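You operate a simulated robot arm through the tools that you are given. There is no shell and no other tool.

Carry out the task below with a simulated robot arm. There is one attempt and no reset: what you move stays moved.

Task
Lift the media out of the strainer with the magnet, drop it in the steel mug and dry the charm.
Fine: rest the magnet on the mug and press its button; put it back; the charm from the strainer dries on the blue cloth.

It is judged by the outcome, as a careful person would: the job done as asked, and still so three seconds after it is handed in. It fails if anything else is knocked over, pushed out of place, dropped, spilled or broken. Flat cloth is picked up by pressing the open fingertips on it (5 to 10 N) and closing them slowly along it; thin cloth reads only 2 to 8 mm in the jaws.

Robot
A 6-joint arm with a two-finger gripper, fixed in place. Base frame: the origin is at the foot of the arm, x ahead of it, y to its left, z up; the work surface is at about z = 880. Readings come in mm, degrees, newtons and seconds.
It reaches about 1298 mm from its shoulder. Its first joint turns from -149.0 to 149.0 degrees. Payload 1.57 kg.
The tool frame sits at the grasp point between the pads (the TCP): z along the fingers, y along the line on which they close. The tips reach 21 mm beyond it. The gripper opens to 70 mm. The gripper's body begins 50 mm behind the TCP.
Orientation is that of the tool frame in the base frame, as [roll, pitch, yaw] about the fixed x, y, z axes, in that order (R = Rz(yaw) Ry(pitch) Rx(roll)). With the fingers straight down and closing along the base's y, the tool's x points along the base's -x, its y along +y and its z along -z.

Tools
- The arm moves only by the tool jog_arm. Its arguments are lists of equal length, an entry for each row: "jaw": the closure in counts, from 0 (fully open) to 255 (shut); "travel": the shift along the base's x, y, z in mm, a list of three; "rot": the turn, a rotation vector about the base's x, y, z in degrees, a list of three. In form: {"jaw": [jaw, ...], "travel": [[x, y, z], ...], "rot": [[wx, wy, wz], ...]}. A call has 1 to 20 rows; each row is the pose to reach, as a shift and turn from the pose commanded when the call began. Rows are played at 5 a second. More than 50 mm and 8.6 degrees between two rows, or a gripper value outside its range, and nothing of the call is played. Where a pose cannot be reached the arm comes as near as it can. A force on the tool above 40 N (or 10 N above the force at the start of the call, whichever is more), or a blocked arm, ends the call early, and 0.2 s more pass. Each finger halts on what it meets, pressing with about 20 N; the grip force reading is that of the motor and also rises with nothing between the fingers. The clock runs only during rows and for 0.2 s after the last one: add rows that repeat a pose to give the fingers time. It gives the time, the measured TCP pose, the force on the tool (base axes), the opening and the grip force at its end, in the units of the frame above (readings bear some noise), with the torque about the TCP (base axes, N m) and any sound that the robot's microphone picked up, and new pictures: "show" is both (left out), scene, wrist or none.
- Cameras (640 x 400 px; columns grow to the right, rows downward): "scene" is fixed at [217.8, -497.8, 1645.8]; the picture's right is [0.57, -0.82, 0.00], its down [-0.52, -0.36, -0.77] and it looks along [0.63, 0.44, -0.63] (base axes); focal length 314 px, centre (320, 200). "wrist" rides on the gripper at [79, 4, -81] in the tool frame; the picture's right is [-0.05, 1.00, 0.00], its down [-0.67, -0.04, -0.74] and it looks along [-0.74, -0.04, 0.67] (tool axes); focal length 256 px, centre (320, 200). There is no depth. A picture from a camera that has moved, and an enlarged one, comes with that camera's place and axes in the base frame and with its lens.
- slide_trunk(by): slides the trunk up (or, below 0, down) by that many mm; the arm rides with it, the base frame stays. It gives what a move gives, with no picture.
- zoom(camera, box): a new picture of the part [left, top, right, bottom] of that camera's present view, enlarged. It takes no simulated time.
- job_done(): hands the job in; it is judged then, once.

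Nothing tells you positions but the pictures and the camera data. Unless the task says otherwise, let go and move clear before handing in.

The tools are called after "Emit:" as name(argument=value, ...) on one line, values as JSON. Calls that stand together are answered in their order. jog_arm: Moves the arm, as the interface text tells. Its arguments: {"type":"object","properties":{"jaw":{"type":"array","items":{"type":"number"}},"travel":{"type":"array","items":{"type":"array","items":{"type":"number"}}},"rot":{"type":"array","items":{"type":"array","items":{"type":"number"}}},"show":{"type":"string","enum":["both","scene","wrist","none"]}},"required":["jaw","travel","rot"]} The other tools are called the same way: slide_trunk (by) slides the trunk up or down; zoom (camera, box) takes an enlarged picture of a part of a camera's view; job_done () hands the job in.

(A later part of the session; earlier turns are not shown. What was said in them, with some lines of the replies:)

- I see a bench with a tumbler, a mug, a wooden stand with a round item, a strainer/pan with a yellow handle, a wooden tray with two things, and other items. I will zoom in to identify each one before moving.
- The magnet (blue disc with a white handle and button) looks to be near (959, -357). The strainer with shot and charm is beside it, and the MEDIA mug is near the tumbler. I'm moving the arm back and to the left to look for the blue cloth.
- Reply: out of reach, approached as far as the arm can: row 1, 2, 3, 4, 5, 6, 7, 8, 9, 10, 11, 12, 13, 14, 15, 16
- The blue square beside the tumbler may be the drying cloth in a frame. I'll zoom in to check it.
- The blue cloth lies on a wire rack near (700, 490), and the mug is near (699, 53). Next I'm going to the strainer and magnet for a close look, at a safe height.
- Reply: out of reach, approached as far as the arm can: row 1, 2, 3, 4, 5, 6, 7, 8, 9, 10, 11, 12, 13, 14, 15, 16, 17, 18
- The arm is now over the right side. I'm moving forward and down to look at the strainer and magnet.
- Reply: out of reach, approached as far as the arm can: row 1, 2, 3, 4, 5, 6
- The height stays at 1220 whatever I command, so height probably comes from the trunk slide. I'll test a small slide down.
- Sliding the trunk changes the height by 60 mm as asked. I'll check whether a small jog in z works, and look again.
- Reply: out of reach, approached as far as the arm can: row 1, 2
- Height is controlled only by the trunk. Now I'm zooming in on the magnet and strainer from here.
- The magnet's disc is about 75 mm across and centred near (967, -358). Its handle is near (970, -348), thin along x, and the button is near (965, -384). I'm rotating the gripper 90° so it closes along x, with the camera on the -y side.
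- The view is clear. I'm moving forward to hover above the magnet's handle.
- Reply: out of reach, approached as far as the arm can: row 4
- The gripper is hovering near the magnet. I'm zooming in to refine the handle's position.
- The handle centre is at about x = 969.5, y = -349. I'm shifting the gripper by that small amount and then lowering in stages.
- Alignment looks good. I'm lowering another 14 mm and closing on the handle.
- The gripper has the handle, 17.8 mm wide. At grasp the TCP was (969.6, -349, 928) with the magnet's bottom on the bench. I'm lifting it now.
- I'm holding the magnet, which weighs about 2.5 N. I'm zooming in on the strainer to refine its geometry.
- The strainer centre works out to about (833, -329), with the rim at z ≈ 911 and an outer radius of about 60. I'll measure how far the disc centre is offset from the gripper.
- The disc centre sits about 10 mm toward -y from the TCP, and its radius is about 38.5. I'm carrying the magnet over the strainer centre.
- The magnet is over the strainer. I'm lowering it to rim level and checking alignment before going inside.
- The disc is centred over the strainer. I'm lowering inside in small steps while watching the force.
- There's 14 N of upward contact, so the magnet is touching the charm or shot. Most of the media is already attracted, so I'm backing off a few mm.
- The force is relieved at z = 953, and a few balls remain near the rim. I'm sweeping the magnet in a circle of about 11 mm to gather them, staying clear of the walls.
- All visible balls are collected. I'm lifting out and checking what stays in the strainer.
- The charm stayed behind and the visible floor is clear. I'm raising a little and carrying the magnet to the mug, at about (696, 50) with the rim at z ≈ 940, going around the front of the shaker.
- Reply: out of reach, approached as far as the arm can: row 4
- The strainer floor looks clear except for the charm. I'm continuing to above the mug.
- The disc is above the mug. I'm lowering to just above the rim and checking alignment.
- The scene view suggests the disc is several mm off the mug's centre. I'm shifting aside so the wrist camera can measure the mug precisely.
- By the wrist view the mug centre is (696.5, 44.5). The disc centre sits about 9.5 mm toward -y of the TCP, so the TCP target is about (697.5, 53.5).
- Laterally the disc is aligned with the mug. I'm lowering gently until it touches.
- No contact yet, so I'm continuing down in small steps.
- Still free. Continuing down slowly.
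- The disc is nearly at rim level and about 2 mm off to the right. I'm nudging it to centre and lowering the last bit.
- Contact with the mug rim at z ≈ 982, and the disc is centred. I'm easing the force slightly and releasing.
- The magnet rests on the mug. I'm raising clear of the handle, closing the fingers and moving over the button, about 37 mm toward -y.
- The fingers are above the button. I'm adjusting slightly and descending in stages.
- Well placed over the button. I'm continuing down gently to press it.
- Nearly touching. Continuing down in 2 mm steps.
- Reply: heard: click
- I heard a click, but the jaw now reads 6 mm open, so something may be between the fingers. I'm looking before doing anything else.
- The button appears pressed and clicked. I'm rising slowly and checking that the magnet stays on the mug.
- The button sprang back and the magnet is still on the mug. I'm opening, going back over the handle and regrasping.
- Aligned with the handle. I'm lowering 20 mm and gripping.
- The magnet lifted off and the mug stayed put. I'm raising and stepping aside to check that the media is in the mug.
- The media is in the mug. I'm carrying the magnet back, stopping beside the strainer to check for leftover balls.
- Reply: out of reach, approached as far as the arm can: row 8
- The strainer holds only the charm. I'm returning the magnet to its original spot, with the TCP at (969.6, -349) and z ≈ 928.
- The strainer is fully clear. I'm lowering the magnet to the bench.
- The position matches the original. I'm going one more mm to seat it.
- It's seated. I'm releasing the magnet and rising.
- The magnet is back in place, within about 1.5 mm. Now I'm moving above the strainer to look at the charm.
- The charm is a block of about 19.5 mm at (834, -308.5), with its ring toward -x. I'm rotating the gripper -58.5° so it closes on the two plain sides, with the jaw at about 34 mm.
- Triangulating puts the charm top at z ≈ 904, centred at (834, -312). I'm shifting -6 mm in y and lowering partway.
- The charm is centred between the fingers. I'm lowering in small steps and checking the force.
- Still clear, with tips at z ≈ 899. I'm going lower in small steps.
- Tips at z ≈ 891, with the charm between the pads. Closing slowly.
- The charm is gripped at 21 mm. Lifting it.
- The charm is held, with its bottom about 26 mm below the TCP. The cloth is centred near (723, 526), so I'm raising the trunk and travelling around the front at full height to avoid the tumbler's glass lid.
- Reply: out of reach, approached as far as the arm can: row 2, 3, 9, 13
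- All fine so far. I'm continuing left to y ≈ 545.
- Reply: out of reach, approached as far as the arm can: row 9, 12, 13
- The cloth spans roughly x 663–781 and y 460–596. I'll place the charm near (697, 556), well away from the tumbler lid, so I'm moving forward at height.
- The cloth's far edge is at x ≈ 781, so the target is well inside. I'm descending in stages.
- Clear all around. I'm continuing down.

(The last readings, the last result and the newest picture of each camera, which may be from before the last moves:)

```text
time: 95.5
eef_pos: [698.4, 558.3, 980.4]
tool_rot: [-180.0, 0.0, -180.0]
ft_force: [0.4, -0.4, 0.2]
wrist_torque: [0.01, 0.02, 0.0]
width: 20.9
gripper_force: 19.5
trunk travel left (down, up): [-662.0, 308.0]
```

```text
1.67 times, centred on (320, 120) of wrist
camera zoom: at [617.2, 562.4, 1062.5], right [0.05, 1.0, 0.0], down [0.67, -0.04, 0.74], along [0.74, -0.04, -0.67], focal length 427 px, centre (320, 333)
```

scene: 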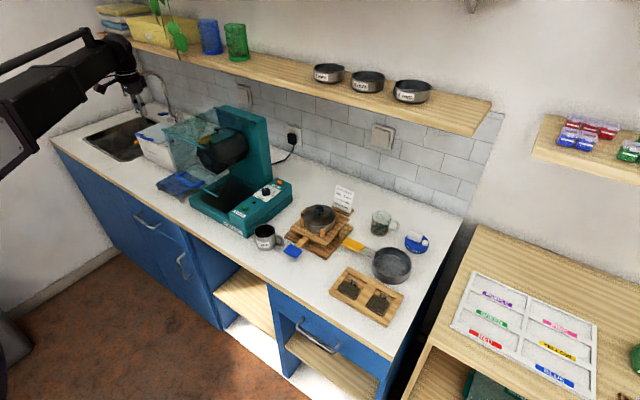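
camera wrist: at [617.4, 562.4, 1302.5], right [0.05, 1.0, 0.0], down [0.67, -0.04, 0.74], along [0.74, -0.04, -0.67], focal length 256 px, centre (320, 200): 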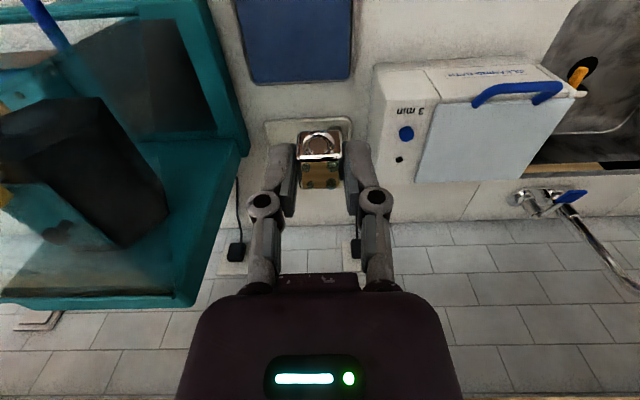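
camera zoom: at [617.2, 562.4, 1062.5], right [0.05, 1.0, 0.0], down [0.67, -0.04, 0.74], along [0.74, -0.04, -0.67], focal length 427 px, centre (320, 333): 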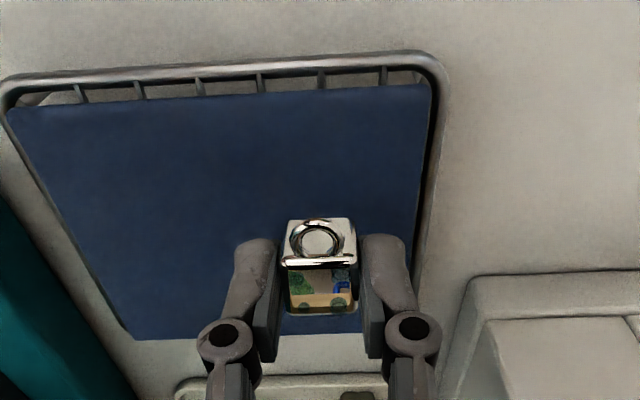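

Position over the cloth is good. I'm lowering toward the cloth, with contact expected around TCP z 930–938.

Emit:
slide_trunk(by=-34)

Emit:
slide_trunk(by=-4)

Emit:
zoom(camera="scene", box=[130, 130, 230, 220])

Emit:
zoom(camera="wrist", box=[200, 80, 440, 260])

```text
time: 96.3
eef_pos: [698.1, 558.1, 946.7]
tool_rot: [179.9, 0.1, -180.0]
ft_force: [0.0, -0.7, -0.6]
wrist_torque: [0.01, 0.02, 0.02]
width: 21.2
gripper_force: 19.3
trunk travel left (down, up): [-628.0, 342.0]
```

```text
time: 96.8
eef_pos: [697.4, 557.6, 943.9]
tool_rot: [179.9, 0.1, 180.0]
ft_force: [3.3, 4.2, 14.4]
wrist_torque: [0.06, -0.11, 0.05]
width: 21.1
gripper_force: 19.9
trunk travel left (down, up): [-624.0, 346.0]
```

```text
4.44 times, centred on (180, 175) of scene
camera zoom: at [217.8, -497.8, 1645.8], right [0.57, -0.82, 0.0], down [-0.52, -0.36, -0.77], along [0.63, 0.44, -0.63], focal length 1395 px, centre (942, 311)
```

zoom: 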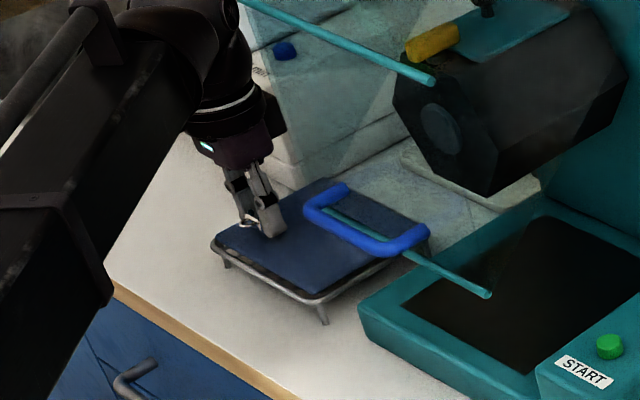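

```text
2.22 times, centred on (320, 170) of wrist
camera zoom: at [616.8, 562.2, 1025.4], right [0.05, 1.0, 0.0], down [0.67, -0.04, 0.75], along [0.74, -0.04, -0.67], focal length 569 px, centre (320, 267)
```

zoom: 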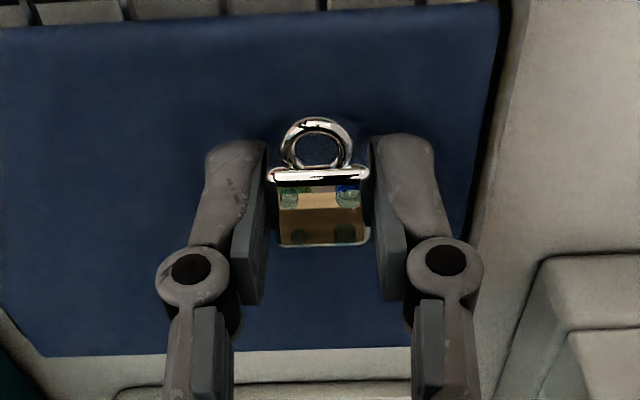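

The charm has touched the cloth, at 14 N. I'm easing the force off and releasing slowly.

Emit:
slide_trunk(by=1.2)

Emit:
jog_arm(jaw=[200, 190, 180, 172, 164, 156, 148, 140, 140], travel=[[0, 0, 0], [0, 0, 0], [0, 0, 0], [0, 0, 0], [0, 0, 0], [0, 0, 0], [0, 0, 0], [0, 0, 0], [0, 0, 0]], rot=[[0, 0, 0], [0, 0, 0], [0, 0, 0], [0, 0, 0], [0, 0, 0], [0, 0, 0], [0, 0, 0], [0, 0, 0], [0, 0, 0]], show="none")

Emit:
zoom(camera="wrist", box=[200, 80, 440, 260])

```text
time: 97.3
eef_pos: [698.1, 557.0, 944.5]
tool_rot: [-180.0, -0.1, -179.9]
ft_force: [-0.6, 1.6, 1.6]
wrist_torque: [-0.01, 0.0, -0.04]
width: 20.9
gripper_force: 20.2
trunk travel left (down, up): [-626.0, 344.0]
```

```text
time: 99.3
eef_pos: [697.2, 557.4, 944.4]
tool_rot: [-180.0, -0.1, 180.0]
ft_force: [-0.5, 0.2, -0.1]
wrist_torque: [0.0, 0.01, 0.0]
width: 31.8
gripper_force: 0.0
trunk travel left (down, up): [-626.0, 344.0]
```

```text
2.22 times, centred on (320, 170) of wrist
camera zoom: at [617.3, 562.4, 1025.6], right [0.05, 1.0, 0.0], down [0.67, -0.04, 0.74], along [0.74, -0.04, -0.67], focal length 569 px, centre (320, 267)
```

zoom: 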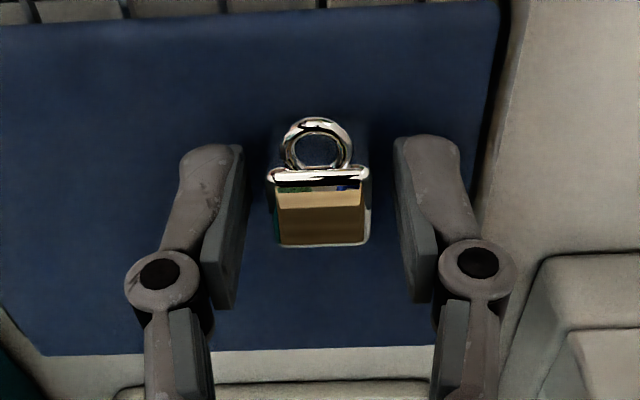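

The charm sits on the blue cloth and the fingers are clear of it. I'm rising straight up.

Emit:
slide_trunk(by=30)

Emit:
slide_trunk(by=240)

Emit:
zoom(camera="wrist", box=[180, 0, 460, 180])

Emit:
zoom(camera="scene", box=[130, 120, 250, 220])

```text
time: 100.1
eef_pos: [697.3, 557.3, 974.0]
tool_rot: [-179.9, 0.1, 180.0]
ft_force: [0.3, 0.0, -0.3]
wrist_torque: [0.01, 0.02, -0.02]
width: 31.6
gripper_force: 0.0
trunk travel left (down, up): [-656.0, 314.0]
```

```text
time: 102.6
eef_pos: [696.9, 558.3, 1214.2]
tool_rot: [179.9, 0.0, -179.9]
ft_force: [-0.9, 0.5, -0.3]
wrist_torque: [0.01, 0.03, 0.01]
width: 31.4
gripper_force: 0.0
trunk travel left (down, up): [-896.0, 74.0]
```

```text
2.22 times, centred on (320, 90) of wrist
camera zoom: at [617.3, 562.6, 1295.5], right [0.05, 1.0, 0.0], down [0.67, -0.04, 0.74], along [0.74, -0.04, -0.67], focal length 569 px, centre (320, 444)
```

zoom: 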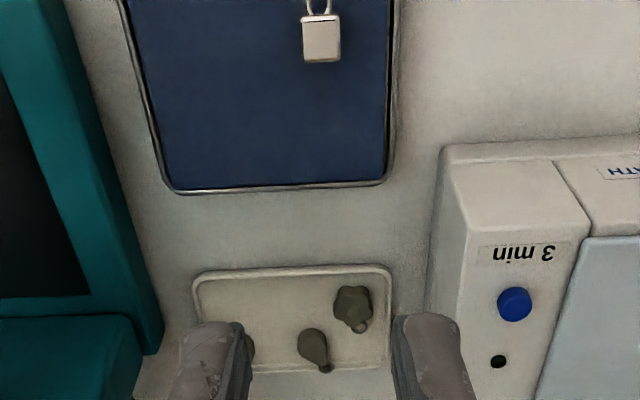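

```text
4.00 times, centred on (190, 170) of scene
camera zoom: at [217.8, -497.8, 1645.8], right [0.57, -0.82, 0.0], down [-0.52, -0.36, -0.77], along [0.63, 0.44, -0.63], focal length 1255 px, centre (840, 320)
```

zoom: 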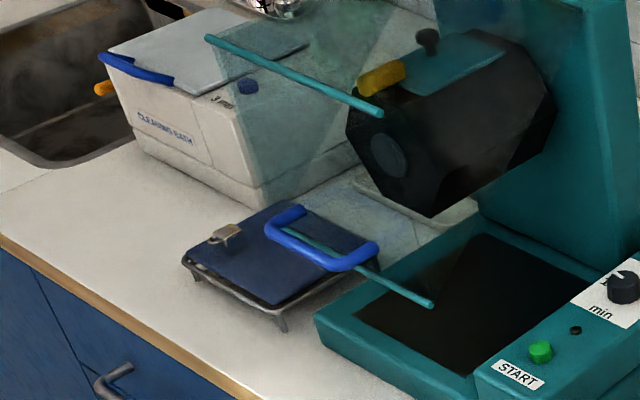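

The charm lies on the blue cloth. I'm pulling the arm back and doing a final check of all items.

Emit:
jog_arm(jaw=[140, 140, 140, 140, 140, 140], travel=[[-35, 0, 0], [-70, 0, 0], [-105, 0, 0], [-140, 0, 0], [-160, 0, 0], [-160, 0, 0]], rot=[[0, 0, 0], [0, 0, 0], [0, 0, 0], [0, 0, 0], [0, 0, 0], [0, 0, 0]])

Emit:
zoom(camera="scene", box=[340, 200, 460, 310])

Emit:
zoom(camera="scene", box=[230, 190, 350, 270])

Emit:
zoom(camera="wrist", box=[220, 60, 420, 200])

```text
time: 104.0
eef_pos: [539.0, 558.8, 1214.9]
tool_rot: [180.0, 0.0, -180.0]
ft_force: [-0.2, 0.1, 0.2]
wrist_torque: [0.0, -0.01, 0.03]
width: 31.6
gripper_force: 0.1
trunk travel left (down, up): [-896.0, 74.0]
camera wrist: at [459.5, 562.5, 1295.6], right [0.05, 1.0, 0.0], down [0.67, -0.04, 0.74], along [0.74, -0.04, -0.67], focal length 256 px, centre (320, 200)
```

scene: 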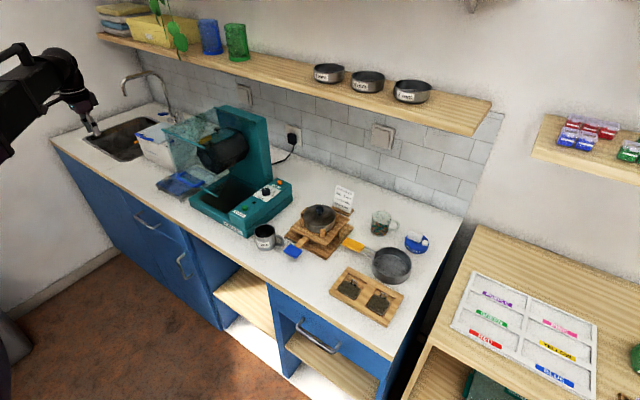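
wrist: 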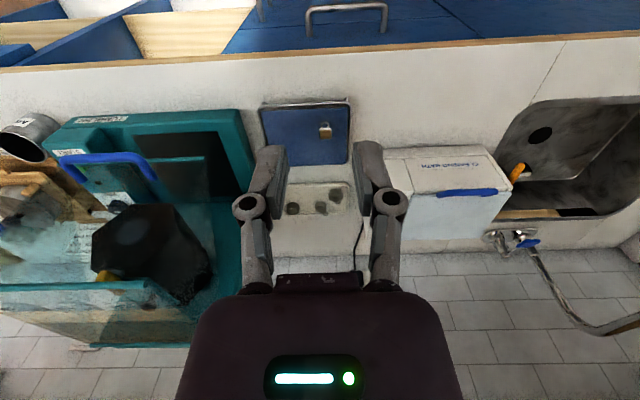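

```text
3.64 times, centred on (400, 255) of scene
camera zoom: at [217.8, -497.8, 1645.8], right [0.57, -0.82, 0.0], down [-0.52, -0.36, -0.77], along [0.63, 0.44, -0.63], focal length 1141 px, centre (29, 0)
```

zoom: 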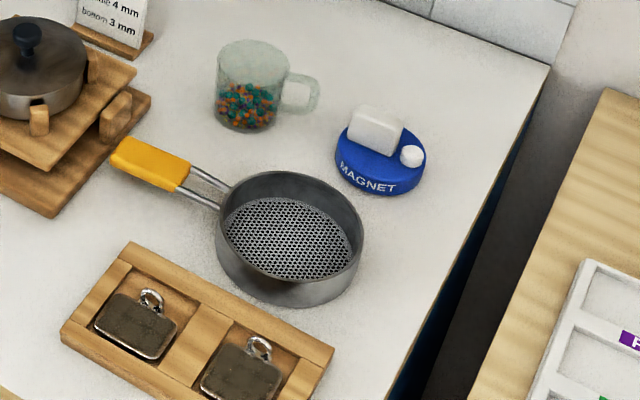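

```text
5.00 times, centred on (290, 230) of scene
camera zoom: at [217.8, -497.8, 1645.8], right [0.57, -0.82, 0.0], down [-0.52, -0.36, -0.77], along [0.63, 0.44, -0.63], focal length 1569 px, centre (470, 50)
```

zoom: 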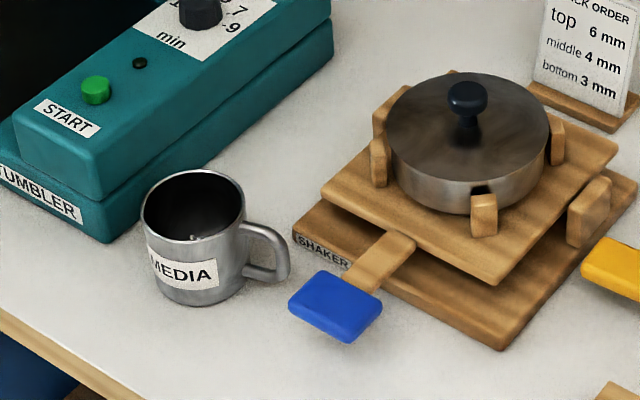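

```text
2.86 times, centred on (320, 130) of wrist
camera zoom: at [459.5, 562.5, 1295.6], right [0.05, 1.0, 0.0], down [0.67, -0.04, 0.74], along [0.74, -0.04, -0.67], focal length 731 px, centre (320, 400)
```

zoom: 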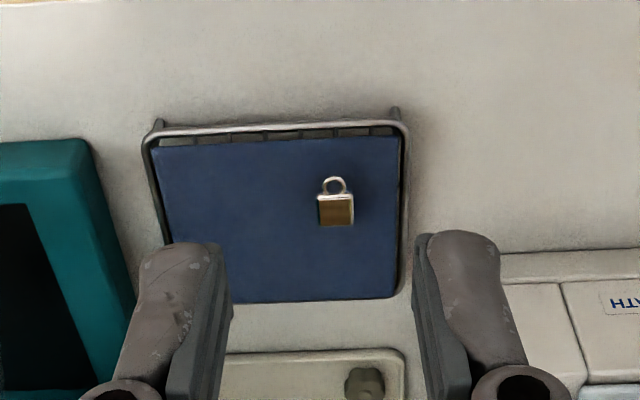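

The media is in the steel mug, the magnet is back in its place and the strainer is empty. The charm is drying on the blue cloth, nothing else has been disturbed, and I'm handing the job in.

Emit:
job_done()

```text
The job is handed in.
```

The job is done and handed in. The media is in the steel mug, the magnet is back in its place, and the charm is lying on the blue cloth to dry.

- **Media:** The magnet picked up all the visible shot from the strainer. I rested it on the mug and pressed its button once. It clicked, and afterwards I could see the shot at the bottom of the mug.
- **Magnet:** It is back where it started, within about 1.5 mm.
- **Charm:** It sits on the blue cloth on the wire rack by the tumbler, well inside the edges.
- **Everything else:** In the last pictures the strainer was empty. I saw no loose shot on the bench, and nothing looked moved or knocked over.
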